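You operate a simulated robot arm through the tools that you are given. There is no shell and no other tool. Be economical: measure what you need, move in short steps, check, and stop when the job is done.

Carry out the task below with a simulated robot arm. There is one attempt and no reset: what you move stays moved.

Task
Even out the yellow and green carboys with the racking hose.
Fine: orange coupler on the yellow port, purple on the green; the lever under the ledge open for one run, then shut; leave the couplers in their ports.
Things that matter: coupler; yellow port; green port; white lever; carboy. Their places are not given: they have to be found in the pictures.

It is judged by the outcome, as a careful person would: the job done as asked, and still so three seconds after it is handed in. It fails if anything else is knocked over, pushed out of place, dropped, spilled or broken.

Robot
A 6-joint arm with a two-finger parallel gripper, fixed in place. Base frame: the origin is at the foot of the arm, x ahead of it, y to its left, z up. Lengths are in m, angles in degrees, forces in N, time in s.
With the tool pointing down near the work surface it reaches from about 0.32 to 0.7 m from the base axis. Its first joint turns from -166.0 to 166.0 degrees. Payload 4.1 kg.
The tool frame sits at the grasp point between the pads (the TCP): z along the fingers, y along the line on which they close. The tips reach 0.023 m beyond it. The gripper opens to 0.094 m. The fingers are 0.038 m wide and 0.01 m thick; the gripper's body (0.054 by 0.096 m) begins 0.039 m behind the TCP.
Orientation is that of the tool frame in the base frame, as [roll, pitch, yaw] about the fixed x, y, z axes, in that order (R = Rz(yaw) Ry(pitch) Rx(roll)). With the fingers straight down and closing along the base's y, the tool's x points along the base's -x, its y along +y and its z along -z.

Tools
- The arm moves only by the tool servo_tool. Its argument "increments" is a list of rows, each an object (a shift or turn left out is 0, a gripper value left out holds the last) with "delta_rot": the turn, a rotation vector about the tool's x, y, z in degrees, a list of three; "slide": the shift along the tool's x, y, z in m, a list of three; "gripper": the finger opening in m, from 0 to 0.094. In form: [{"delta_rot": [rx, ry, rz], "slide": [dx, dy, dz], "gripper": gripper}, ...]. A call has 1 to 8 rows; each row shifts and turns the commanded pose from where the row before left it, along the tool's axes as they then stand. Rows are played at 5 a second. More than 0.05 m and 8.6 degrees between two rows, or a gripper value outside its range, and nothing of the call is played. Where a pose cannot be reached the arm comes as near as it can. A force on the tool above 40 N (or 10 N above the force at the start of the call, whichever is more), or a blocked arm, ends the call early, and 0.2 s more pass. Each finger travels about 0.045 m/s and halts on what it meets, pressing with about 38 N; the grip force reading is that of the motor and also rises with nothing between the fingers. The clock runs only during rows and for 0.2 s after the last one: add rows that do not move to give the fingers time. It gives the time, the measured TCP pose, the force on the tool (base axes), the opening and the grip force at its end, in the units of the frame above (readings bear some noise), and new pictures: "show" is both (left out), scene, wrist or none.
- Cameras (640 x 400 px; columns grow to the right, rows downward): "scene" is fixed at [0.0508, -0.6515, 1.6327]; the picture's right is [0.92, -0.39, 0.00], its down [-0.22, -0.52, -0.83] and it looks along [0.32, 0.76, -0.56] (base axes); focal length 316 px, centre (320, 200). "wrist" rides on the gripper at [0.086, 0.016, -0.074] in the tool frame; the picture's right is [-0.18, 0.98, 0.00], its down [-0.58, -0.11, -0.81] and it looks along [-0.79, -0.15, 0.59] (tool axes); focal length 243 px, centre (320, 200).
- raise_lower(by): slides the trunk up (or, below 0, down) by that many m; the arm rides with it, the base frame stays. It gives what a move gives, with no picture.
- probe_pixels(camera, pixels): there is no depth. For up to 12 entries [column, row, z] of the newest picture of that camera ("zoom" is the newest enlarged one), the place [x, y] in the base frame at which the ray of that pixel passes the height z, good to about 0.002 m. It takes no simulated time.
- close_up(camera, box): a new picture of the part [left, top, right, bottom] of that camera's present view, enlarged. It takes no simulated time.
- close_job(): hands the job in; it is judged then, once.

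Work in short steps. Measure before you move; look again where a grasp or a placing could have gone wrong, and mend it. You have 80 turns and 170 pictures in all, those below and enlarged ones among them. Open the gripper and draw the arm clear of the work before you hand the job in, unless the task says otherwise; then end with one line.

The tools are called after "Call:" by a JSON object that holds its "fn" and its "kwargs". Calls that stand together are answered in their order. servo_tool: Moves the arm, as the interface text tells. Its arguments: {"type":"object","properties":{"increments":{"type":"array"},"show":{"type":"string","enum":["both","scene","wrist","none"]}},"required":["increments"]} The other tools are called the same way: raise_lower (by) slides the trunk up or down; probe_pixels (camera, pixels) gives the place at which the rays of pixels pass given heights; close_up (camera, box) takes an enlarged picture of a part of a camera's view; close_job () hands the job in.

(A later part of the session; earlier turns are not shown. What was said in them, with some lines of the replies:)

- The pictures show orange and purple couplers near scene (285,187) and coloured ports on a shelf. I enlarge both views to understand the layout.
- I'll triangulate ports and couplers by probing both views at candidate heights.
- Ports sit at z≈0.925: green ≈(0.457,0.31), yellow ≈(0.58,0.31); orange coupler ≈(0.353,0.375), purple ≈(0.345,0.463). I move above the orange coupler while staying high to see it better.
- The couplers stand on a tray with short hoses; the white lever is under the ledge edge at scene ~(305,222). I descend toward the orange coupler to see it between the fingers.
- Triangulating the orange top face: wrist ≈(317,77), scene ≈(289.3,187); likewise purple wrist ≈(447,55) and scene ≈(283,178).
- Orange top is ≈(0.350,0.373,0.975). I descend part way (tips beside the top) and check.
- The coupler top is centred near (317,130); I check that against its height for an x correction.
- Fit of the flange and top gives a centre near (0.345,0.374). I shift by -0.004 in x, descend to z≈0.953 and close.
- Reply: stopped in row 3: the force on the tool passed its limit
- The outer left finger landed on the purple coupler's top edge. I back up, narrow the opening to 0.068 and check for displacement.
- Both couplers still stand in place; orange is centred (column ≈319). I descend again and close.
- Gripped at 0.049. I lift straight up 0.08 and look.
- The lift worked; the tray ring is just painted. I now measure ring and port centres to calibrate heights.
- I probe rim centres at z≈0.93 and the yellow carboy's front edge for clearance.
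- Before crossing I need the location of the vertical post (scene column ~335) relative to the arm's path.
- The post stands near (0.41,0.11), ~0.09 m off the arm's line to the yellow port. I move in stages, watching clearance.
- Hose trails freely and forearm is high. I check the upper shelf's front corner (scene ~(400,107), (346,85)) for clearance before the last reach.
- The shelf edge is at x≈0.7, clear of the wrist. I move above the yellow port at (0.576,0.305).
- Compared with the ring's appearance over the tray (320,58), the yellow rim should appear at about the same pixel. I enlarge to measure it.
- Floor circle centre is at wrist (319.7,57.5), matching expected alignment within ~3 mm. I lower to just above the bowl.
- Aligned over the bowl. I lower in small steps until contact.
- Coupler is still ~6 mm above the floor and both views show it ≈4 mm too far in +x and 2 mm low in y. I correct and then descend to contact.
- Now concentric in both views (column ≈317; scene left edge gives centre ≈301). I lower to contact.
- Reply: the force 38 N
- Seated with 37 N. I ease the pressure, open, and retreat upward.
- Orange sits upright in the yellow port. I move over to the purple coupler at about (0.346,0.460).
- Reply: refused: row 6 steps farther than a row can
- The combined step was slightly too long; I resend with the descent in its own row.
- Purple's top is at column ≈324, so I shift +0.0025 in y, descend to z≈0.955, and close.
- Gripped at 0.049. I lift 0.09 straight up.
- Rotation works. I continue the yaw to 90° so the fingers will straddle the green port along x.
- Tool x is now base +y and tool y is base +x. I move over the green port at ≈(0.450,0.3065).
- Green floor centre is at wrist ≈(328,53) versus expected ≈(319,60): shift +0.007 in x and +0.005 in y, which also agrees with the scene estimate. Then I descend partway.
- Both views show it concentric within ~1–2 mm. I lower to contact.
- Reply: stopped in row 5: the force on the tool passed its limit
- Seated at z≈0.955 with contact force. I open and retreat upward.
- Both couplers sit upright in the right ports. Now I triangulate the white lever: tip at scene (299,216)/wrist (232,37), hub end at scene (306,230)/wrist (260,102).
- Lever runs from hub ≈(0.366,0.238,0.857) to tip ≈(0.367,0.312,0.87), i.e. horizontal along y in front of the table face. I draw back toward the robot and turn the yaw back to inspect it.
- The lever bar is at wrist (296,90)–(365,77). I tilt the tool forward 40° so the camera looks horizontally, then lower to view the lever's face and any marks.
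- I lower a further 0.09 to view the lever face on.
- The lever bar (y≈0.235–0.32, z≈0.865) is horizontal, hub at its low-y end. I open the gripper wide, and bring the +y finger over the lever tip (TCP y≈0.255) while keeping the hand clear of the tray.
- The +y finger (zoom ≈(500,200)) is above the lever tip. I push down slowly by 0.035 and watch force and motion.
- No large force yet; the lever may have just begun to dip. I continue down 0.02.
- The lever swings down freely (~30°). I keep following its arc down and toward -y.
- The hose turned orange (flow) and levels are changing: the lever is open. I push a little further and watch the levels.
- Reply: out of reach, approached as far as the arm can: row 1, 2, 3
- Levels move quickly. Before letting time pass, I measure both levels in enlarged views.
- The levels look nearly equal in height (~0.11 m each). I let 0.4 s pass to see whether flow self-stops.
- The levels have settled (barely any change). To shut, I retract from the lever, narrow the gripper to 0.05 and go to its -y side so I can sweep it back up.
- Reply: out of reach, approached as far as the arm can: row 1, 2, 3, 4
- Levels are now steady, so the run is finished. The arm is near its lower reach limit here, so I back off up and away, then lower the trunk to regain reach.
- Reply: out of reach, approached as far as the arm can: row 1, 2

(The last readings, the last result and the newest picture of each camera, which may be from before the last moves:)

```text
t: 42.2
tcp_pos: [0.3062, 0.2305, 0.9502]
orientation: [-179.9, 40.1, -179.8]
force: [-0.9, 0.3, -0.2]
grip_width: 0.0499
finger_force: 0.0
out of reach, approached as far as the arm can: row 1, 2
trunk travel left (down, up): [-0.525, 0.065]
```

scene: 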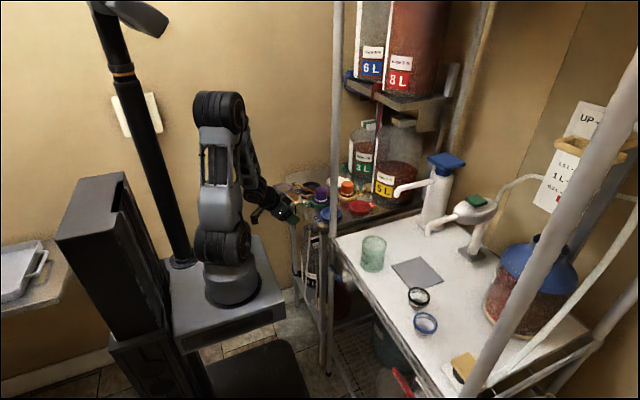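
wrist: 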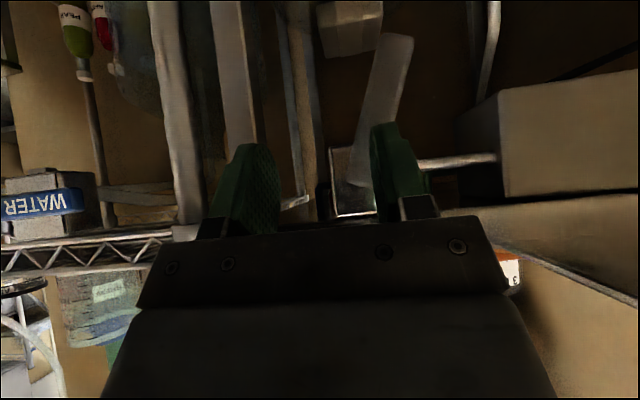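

Clear of the lever. I lower the trunk by 0.12, which brings the fingertips down in front of (not touching) the lever.

Call:
{"fn": "raise_lower", "kwargs": {"by": -0.12}}

Call:
{"fn": "servo_tool", "kwargs": {"increments": [{"slide": [0, 0, 0]}]}}

Call:
{"fn": "close_up", "kwargs": {"camera": "wrist", "box": [160, 0, 480, 240]}}

```text
t: 43.7
tcp_pos: [0.3077, 0.2286, 0.8291]
orientation: [-179.9, 40.2, -179.9]
force: [-0.7, 0.5, 0.3]
grip_width: 0.0499
finger_force: 0.1
trunk travel left (down, up): [-0.405, 0.185]
```

```text
t: 44.1
tcp_pos: [0.3069, 0.2293, 0.8304]
orientation: [-179.9, 40.3, -179.9]
force: [0.2, 0.4, 0.8]
grip_width: 0.0502
finger_force: 0.1
trunk travel left (down, up): [-0.405, 0.185]
```

scene: 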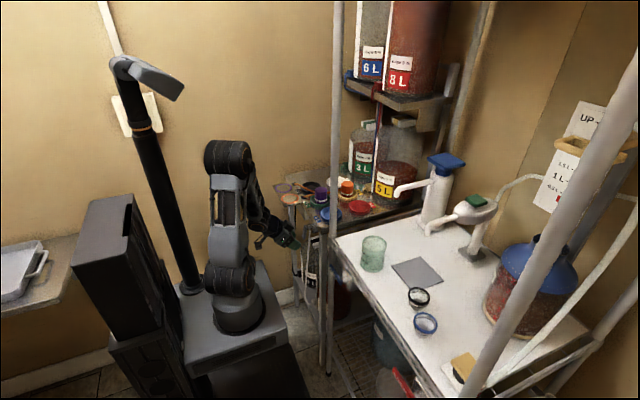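
wrist: 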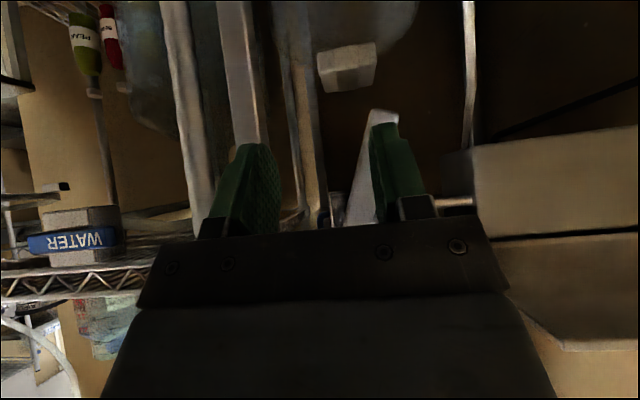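

```text
1.67 times, centred on (320, 120) of wrist
```

zoom: 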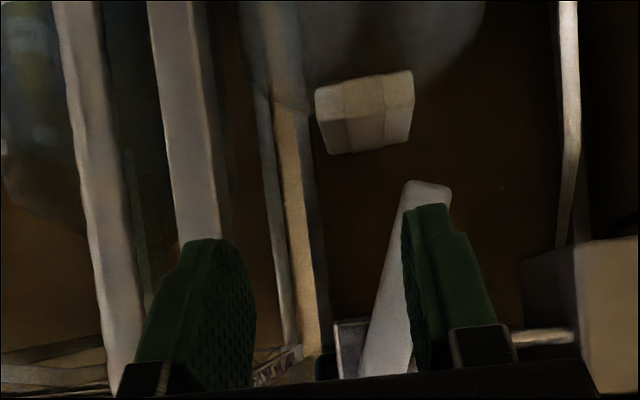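

Lever hangs ~75° down, its tip's -y edge at y≈0.255. I move the fingers to its -y side (TCP y≈0.198) and then forward.

Call:
{"fn": "servo_tool", "kwargs": {"increments": [{"slide": [0, -0.031, 0]}, {"slide": [0, 0, 0]}, {"slide": [-0.0153, 0, 0.0128]}, {"slide": [-0.0153, 0, 0.0128]}, {"slide": [0, 0, 0]}], "show": "wrist"}}

Call:
{"fn": "close_up", "kwargs": {"camera": "wrist", "box": [160, 0, 480, 240]}}

```text
t: 45.0
tcp_pos: [0.3347, 0.2126, 0.8281]
orientation: [-179.8, 39.6, -179.1]
force: [-35.5, -1.5, 23.8]
grip_width: 0.05
finger_force: 0.1
out of reach, approached as far as the arm can: row 1
trunk travel left (down, up): [-0.405, 0.185]
stopped in row 4: the force on the tool passed its limit (the readings are from after the stop); the commanded pose is now the measured one
```

wrist: 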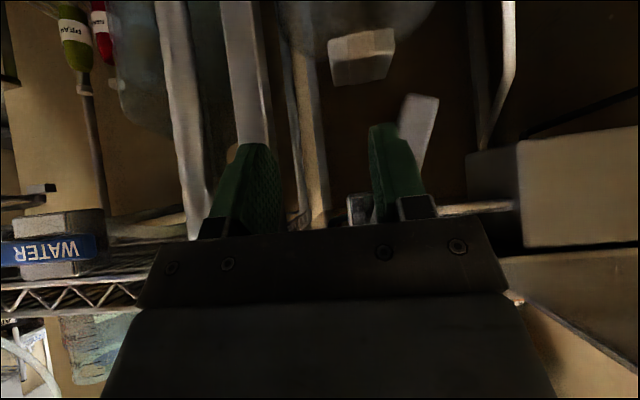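

```text
1.67 times, centred on (320, 120) of wrist
```

zoom: 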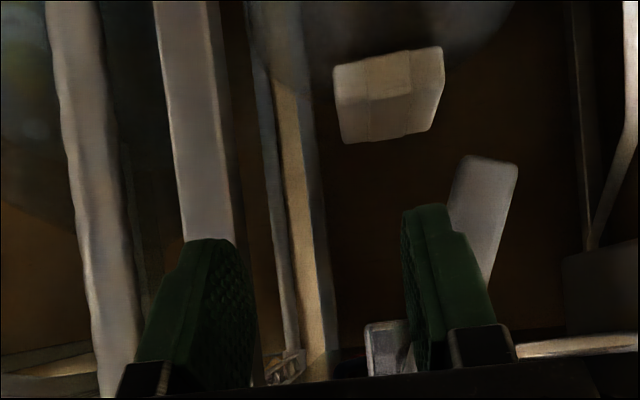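

The arm ran short of reach in -y and the finger butted the lever head-on. I retract and close the gripper so the closed fingers fit beside the lever at a reachable y.

Call:
{"fn": "servo_tool", "kwargs": {"increments": [{"slide": [0.023, 0, -0.0193]}, {"slide": [0, 0.01, 0], "gripper": 0.0}, {"slide": [0, 0.005, 0]}, {"slide": [0, 0, 0]}, {"slide": [0, 0, 0]}], "show": "wrist"}}

Call:
{"fn": "close_up", "kwargs": {"camera": "wrist", "box": [160, 0, 480, 240]}}

Call:
{"fn": "close_up", "kwargs": {"camera": "scene", "box": [260, 180, 360, 280]}}

```text
t: 46.2
tcp_pos: [0.3118, 0.2306, 0.8256]
orientation: [-179.6, 39.5, -179.1]
force: [-0.6, 0.6, 0.7]
grip_width: 0.0
finger_force: 38.2
out of reach, approached as far as the arm can: row 1
trunk travel left (down, up): [-0.405, 0.185]
```

wrist: 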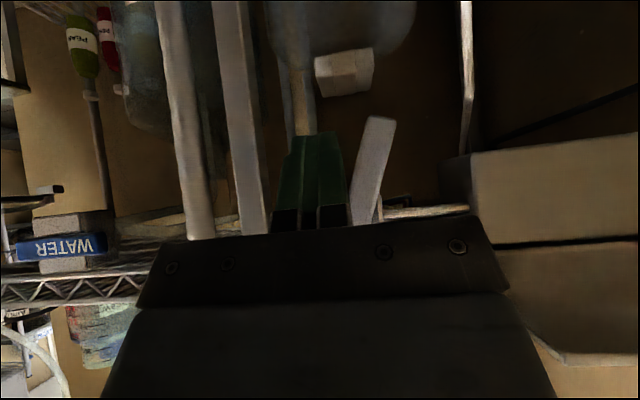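

```text
1.67 times, centred on (320, 120) of wrist
```

zoom: 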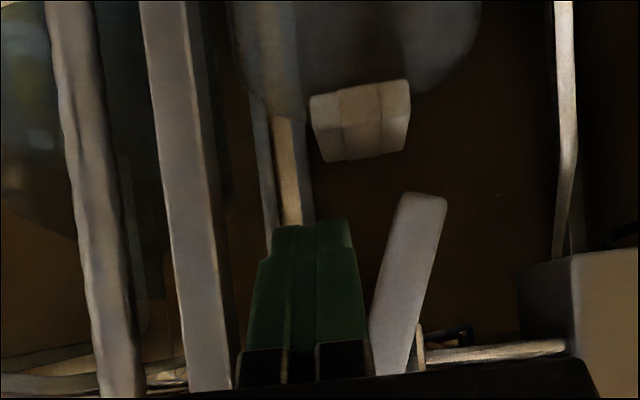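

```text
4.00 times, centred on (310, 230) of scene
```

zoom: 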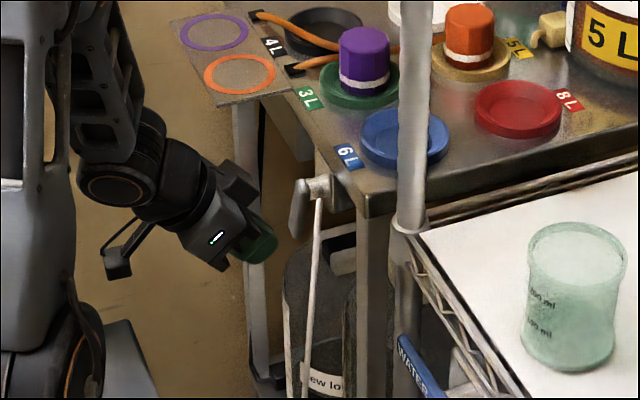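

The closed fingers (right edge ≈360 in zoom) are on the -y side of the lever (left edge ≈370–400). I advance 0.03 in x.

Call:
{"fn": "servo_tool", "kwargs": {"increments": [{"slide": [0, -0.003, 0]}, {"slide": [-0.0115, 0, 0.0096]}, {"slide": [-0.0115, 0, 0.0096]}, {"slide": [0, 0, 0]}], "show": "wrist"}}

Call:
{"fn": "close_up", "kwargs": {"camera": "scene", "box": [260, 180, 360, 280]}}

```text
t: 47.2
tcp_pos: [0.3411, 0.2287, 0.8272]
orientation: [-179.7, 39.4, -179.2]
force: [0.0, 0.3, -0.8]
grip_width: 0.0
finger_force: 37.9
trunk travel left (down, up): [-0.405, 0.185]
```

wrist: 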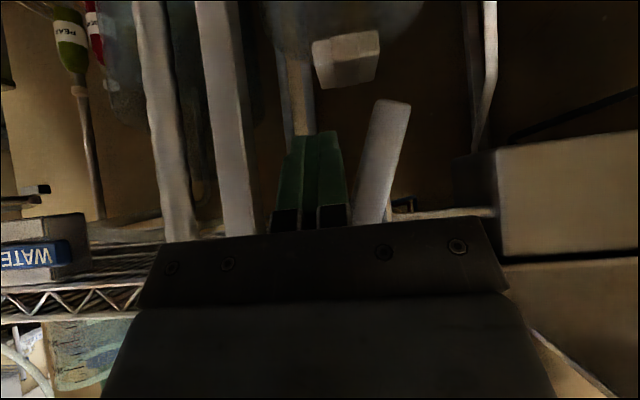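

```text
4.00 times, centred on (310, 230) of scene
```

zoom: 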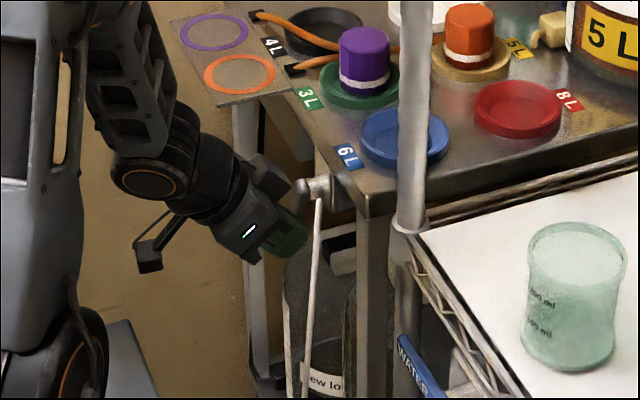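

Free of contact, fingers beside the lever. I sweep +y 0.03 slowly.

Call:
{"fn": "servo_tool", "kwargs": {"increments": [{"slide": [0, 0.01, 0]}, {"slide": [0, 0.01, 0]}, {"slide": [0, 0.01, 0]}, {"slide": [0, 0.005, 0]}, {"slide": [0, 0, 0]}], "show": "wrist"}}

Call:
{"fn": "close_up", "kwargs": {"camera": "wrist", "box": [160, 0, 480, 240]}}

```text
t: 48.4
tcp_pos: [0.3399, 0.2633, 0.8257]
orientation: [-179.6, 39.4, -179.2]
force: [-3.5, -2.2, -0.4]
grip_width: 0.0003
finger_force: 37.9
trunk travel left (down, up): [-0.405, 0.185]
```

wrist: 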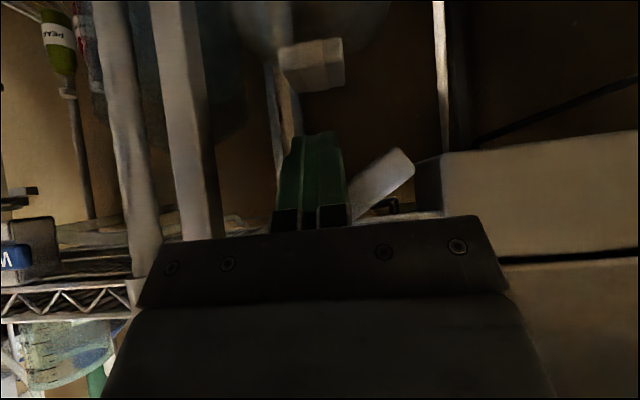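

```text
1.67 times, centred on (320, 120) of wrist
```

zoom: 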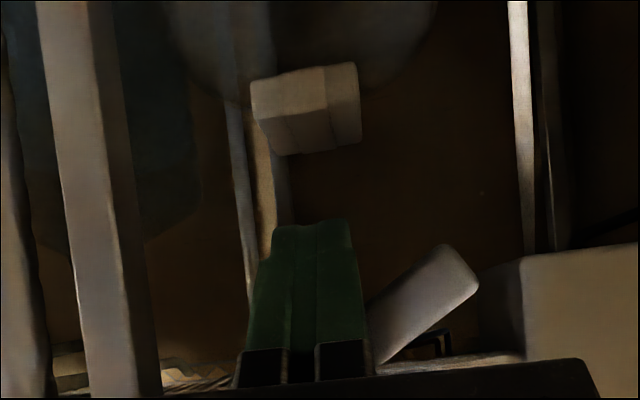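

The lever is now ~40° below horizontal. I lift along its arc.

Call:
{"fn": "servo_tool", "kwargs": {"increments": [{"slide": [-0.0039, 0.006, -0.0046]}, {"slide": [-0.0039, 0.004, -0.0046]}, {"slide": [-0.0026, 0, -0.0031]}, {"slide": [0, 0, 0]}], "show": "wrist"}}

Call:
{"fn": "close_up", "kwargs": {"camera": "wrist", "box": [160, 0, 480, 240]}}

Call:
{"fn": "close_up", "kwargs": {"camera": "scene", "box": [260, 170, 360, 270]}}

```text
t: 49.4
tcp_pos: [0.3416, 0.2742, 0.8426]
orientation: [-179.7, 39.5, -179.4]
force: [-0.5, 0.5, 0.2]
grip_width: 0.0
finger_force: 38.0
trunk travel left (down, up): [-0.405, 0.185]
```

wrist: 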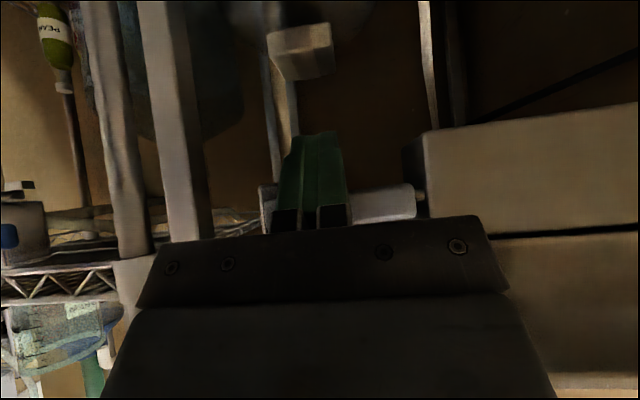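

```text
1.67 times, centred on (320, 120) of wrist
```

zoom: 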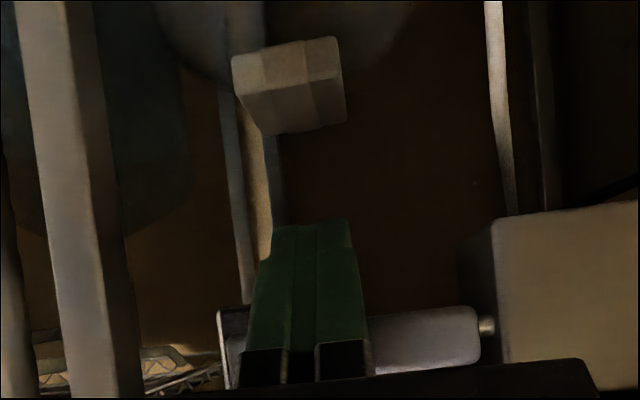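

```text
4.00 times, centred on (310, 220) of scene
```

zoom: 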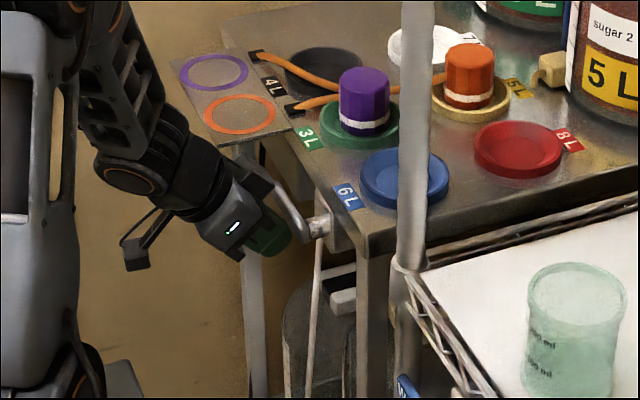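

Lever is about horizontal again. I nudge up a bit more to be sure it meets its shut stop.

Call:
{"fn": "servo_tool", "kwargs": {"increments": [{"slide": [-0.0026, 0, -0.0031]}, {"slide": [-0.0026, 0, -0.0031]}, {"slide": [-0.0019, 0, -0.0023]}, {"slide": [0, 0, 0]}], "show": "none"}}

Call:
{"fn": "close_up", "kwargs": {"camera": "wrist", "box": [160, 0, 480, 240]}}

```text
t: 50.2
tcp_pos: [0.3367, 0.2718, 0.8476]
orientation: [-179.2, 38.9, -179.0]
force: [-9.1, 2.7, -8.8]
grip_width: 0.0
finger_force: 37.7
trunk travel left (down, up): [-0.405, 0.185]
stopped in row 4: the force on the tool passed its limit (the readings are from after the stop); the commanded pose is now the measured one
```

```text
1.67 times, centred on (320, 120) of wrist
```

zoom: 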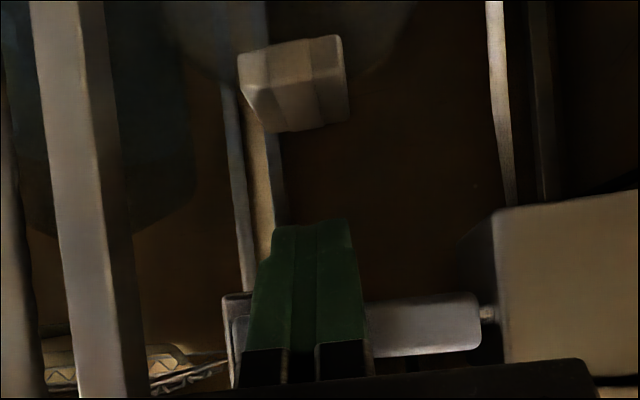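

The lever hit its upper stop, so it is shut. I ease off and retract in -x to leave it.

Call:
{"fn": "servo_tool", "kwargs": {"increments": [{"slide": [0.0026, 0, 0.0031]}, {"slide": [0.0134, 0, -0.0113]}, {"slide": [0.0134, 0, -0.0113]}, {"slide": [0, 0, 0]}], "show": "wrist"}}

Call:
{"fn": "close_up", "kwargs": {"camera": "scene", "box": [265, 180, 345, 260]}}

Call:
{"fn": "close_up", "kwargs": {"camera": "scene", "box": [340, 120, 425, 210]}}

```text
t: 51.2
tcp_pos: [0.3041, 0.2717, 0.846]
orientation: [-179.3, 39.0, -179.1]
force: [-0.6, -0.1, 0.4]
grip_width: 0.0001
finger_force: 37.8
trunk travel left (down, up): [-0.405, 0.185]
```

wrist: 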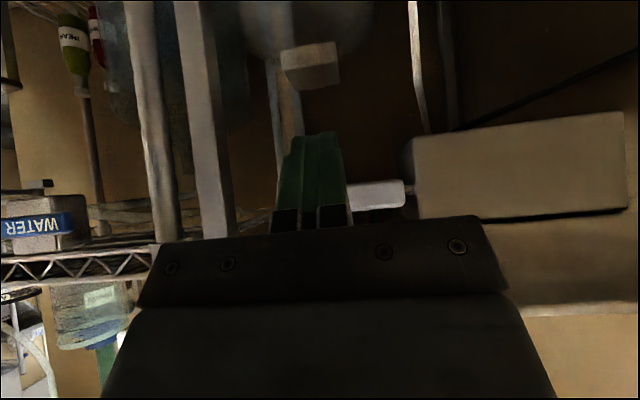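

```text
5.00 times, centred on (305, 220) of scene
```

zoom: 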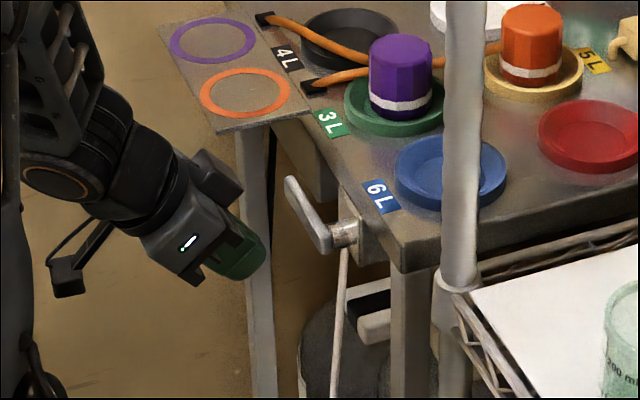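

```text
4.44 times, centred on (382, 165) of scene
```

zoom: 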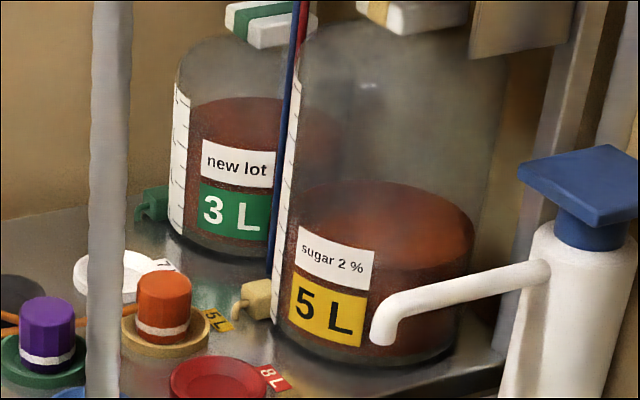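

The lever is back at its original shut pose and levels are steady. I raise the trunk and draw the arm clear, opening the gripper.

Call:
{"fn": "servo_tool", "kwargs": {"increments": [{"slide": [0, -0.015, 0]}, {"slide": [0, 0, 0]}], "show": "none"}}

Call:
{"fn": "raise_lower", "kwargs": {"by": 0.12}}

Call:
{"fn": "servo_tool", "kwargs": {"increments": [{"slide": [-0.0257, 0, -0.0306], "gripper": 0.08}, {"slide": [-0.0257, 0, -0.0306]}, {"slide": [-0.0257, 0, -0.0306]}, {"slide": [-0.0257, 0, -0.0306]}, {"delta_rot": [0, 8, 0]}, {"delta_rot": [0, 8, 0]}, {"delta_rot": [0, 8, 0]}, {"delta_rot": [0, 8, 0]}]}}

Call:
{"fn": "close_up", "kwargs": {"camera": "scene", "box": [265, 150, 385, 260]}}

```text
t: 51.8
tcp_pos: [0.3042, 0.2564, 0.8449]
orientation: [-179.5, 38.9, -179.1]
force: [-0.5, -0.8, 0.4]
grip_width: 0.0
finger_force: 37.8
trunk travel left (down, up): [-0.405, 0.185]
```

```text
t: 53.3
tcp_pos: [0.3041, 0.2569, 0.9656]
orientation: [-179.4, 39.0, -179.1]
force: [-0.5, -0.7, 0.1]
grip_width: 0.0
finger_force: 38.5
trunk travel left (down, up): [-0.525, 0.065]
```

```text
t: 55.1
tcp_pos: [0.307, 0.2583, 1.1261]
orientation: [-179.6, 6.8, -179.4]
force: [0.1, 0.0, -0.4]
grip_width: 0.0802
finger_force: 0.0
trunk travel left (down, up): [-0.525, 0.065]
```

scene: 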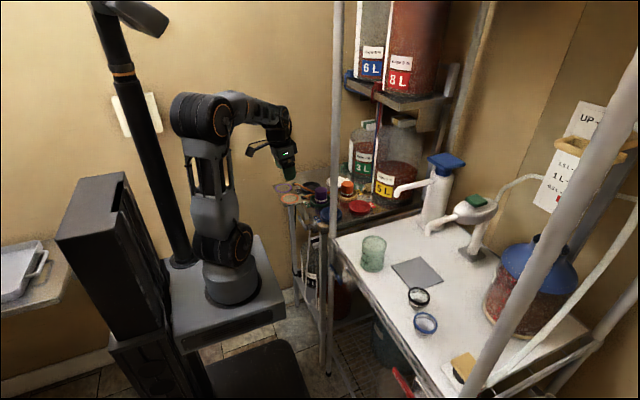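
wrist: 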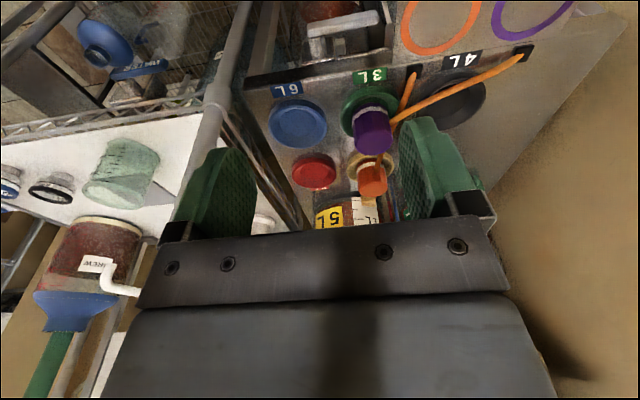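

```text
3.64 times, centred on (325, 205) of scene
```

zoom: 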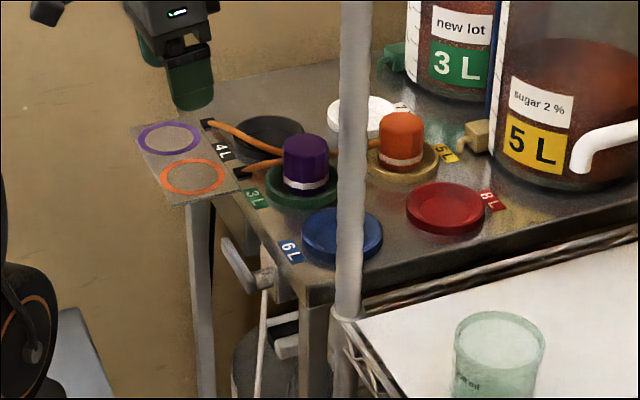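

Both couplers are seated, the lever is shut, and the arm is clear above; a small further retreat, then I hand in.

Call:
{"fn": "servo_tool", "kwargs": {"increments": [{"slide": [0.03, 0.02, 0]}, {"slide": [0.03, 0.02, 0]}, {"slide": [0, 0, 0]}], "show": "scene"}}

Call:
{"fn": "close_job", "kwargs": {}}

```text
t: 55.9
tcp_pos: [0.2443, 0.2975, 1.1191]
orientation: [-179.5, 7.0, -179.3]
force: [-0.5, 0.8, 0.0]
grip_width: 0.0802
finger_force: 0.1
trunk travel left (down, up): [-0.525, 0.065]
```

scene: 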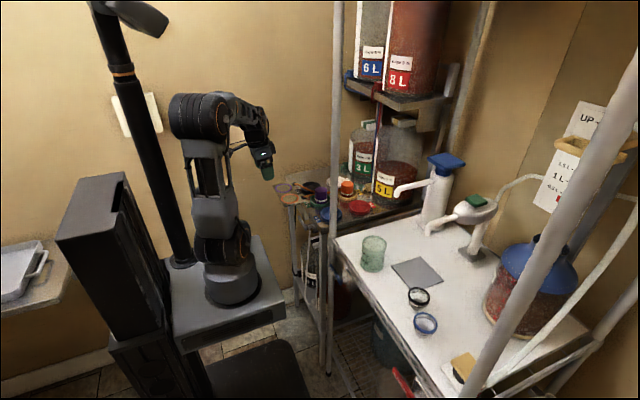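

```text
The job is handed in.
```

The yellow and green carboys look even by eye: the orange coupler is in the yellow port, the purple in the green, and the white lever was opened for one run, shut again once the levels held steady, and the job handed in.
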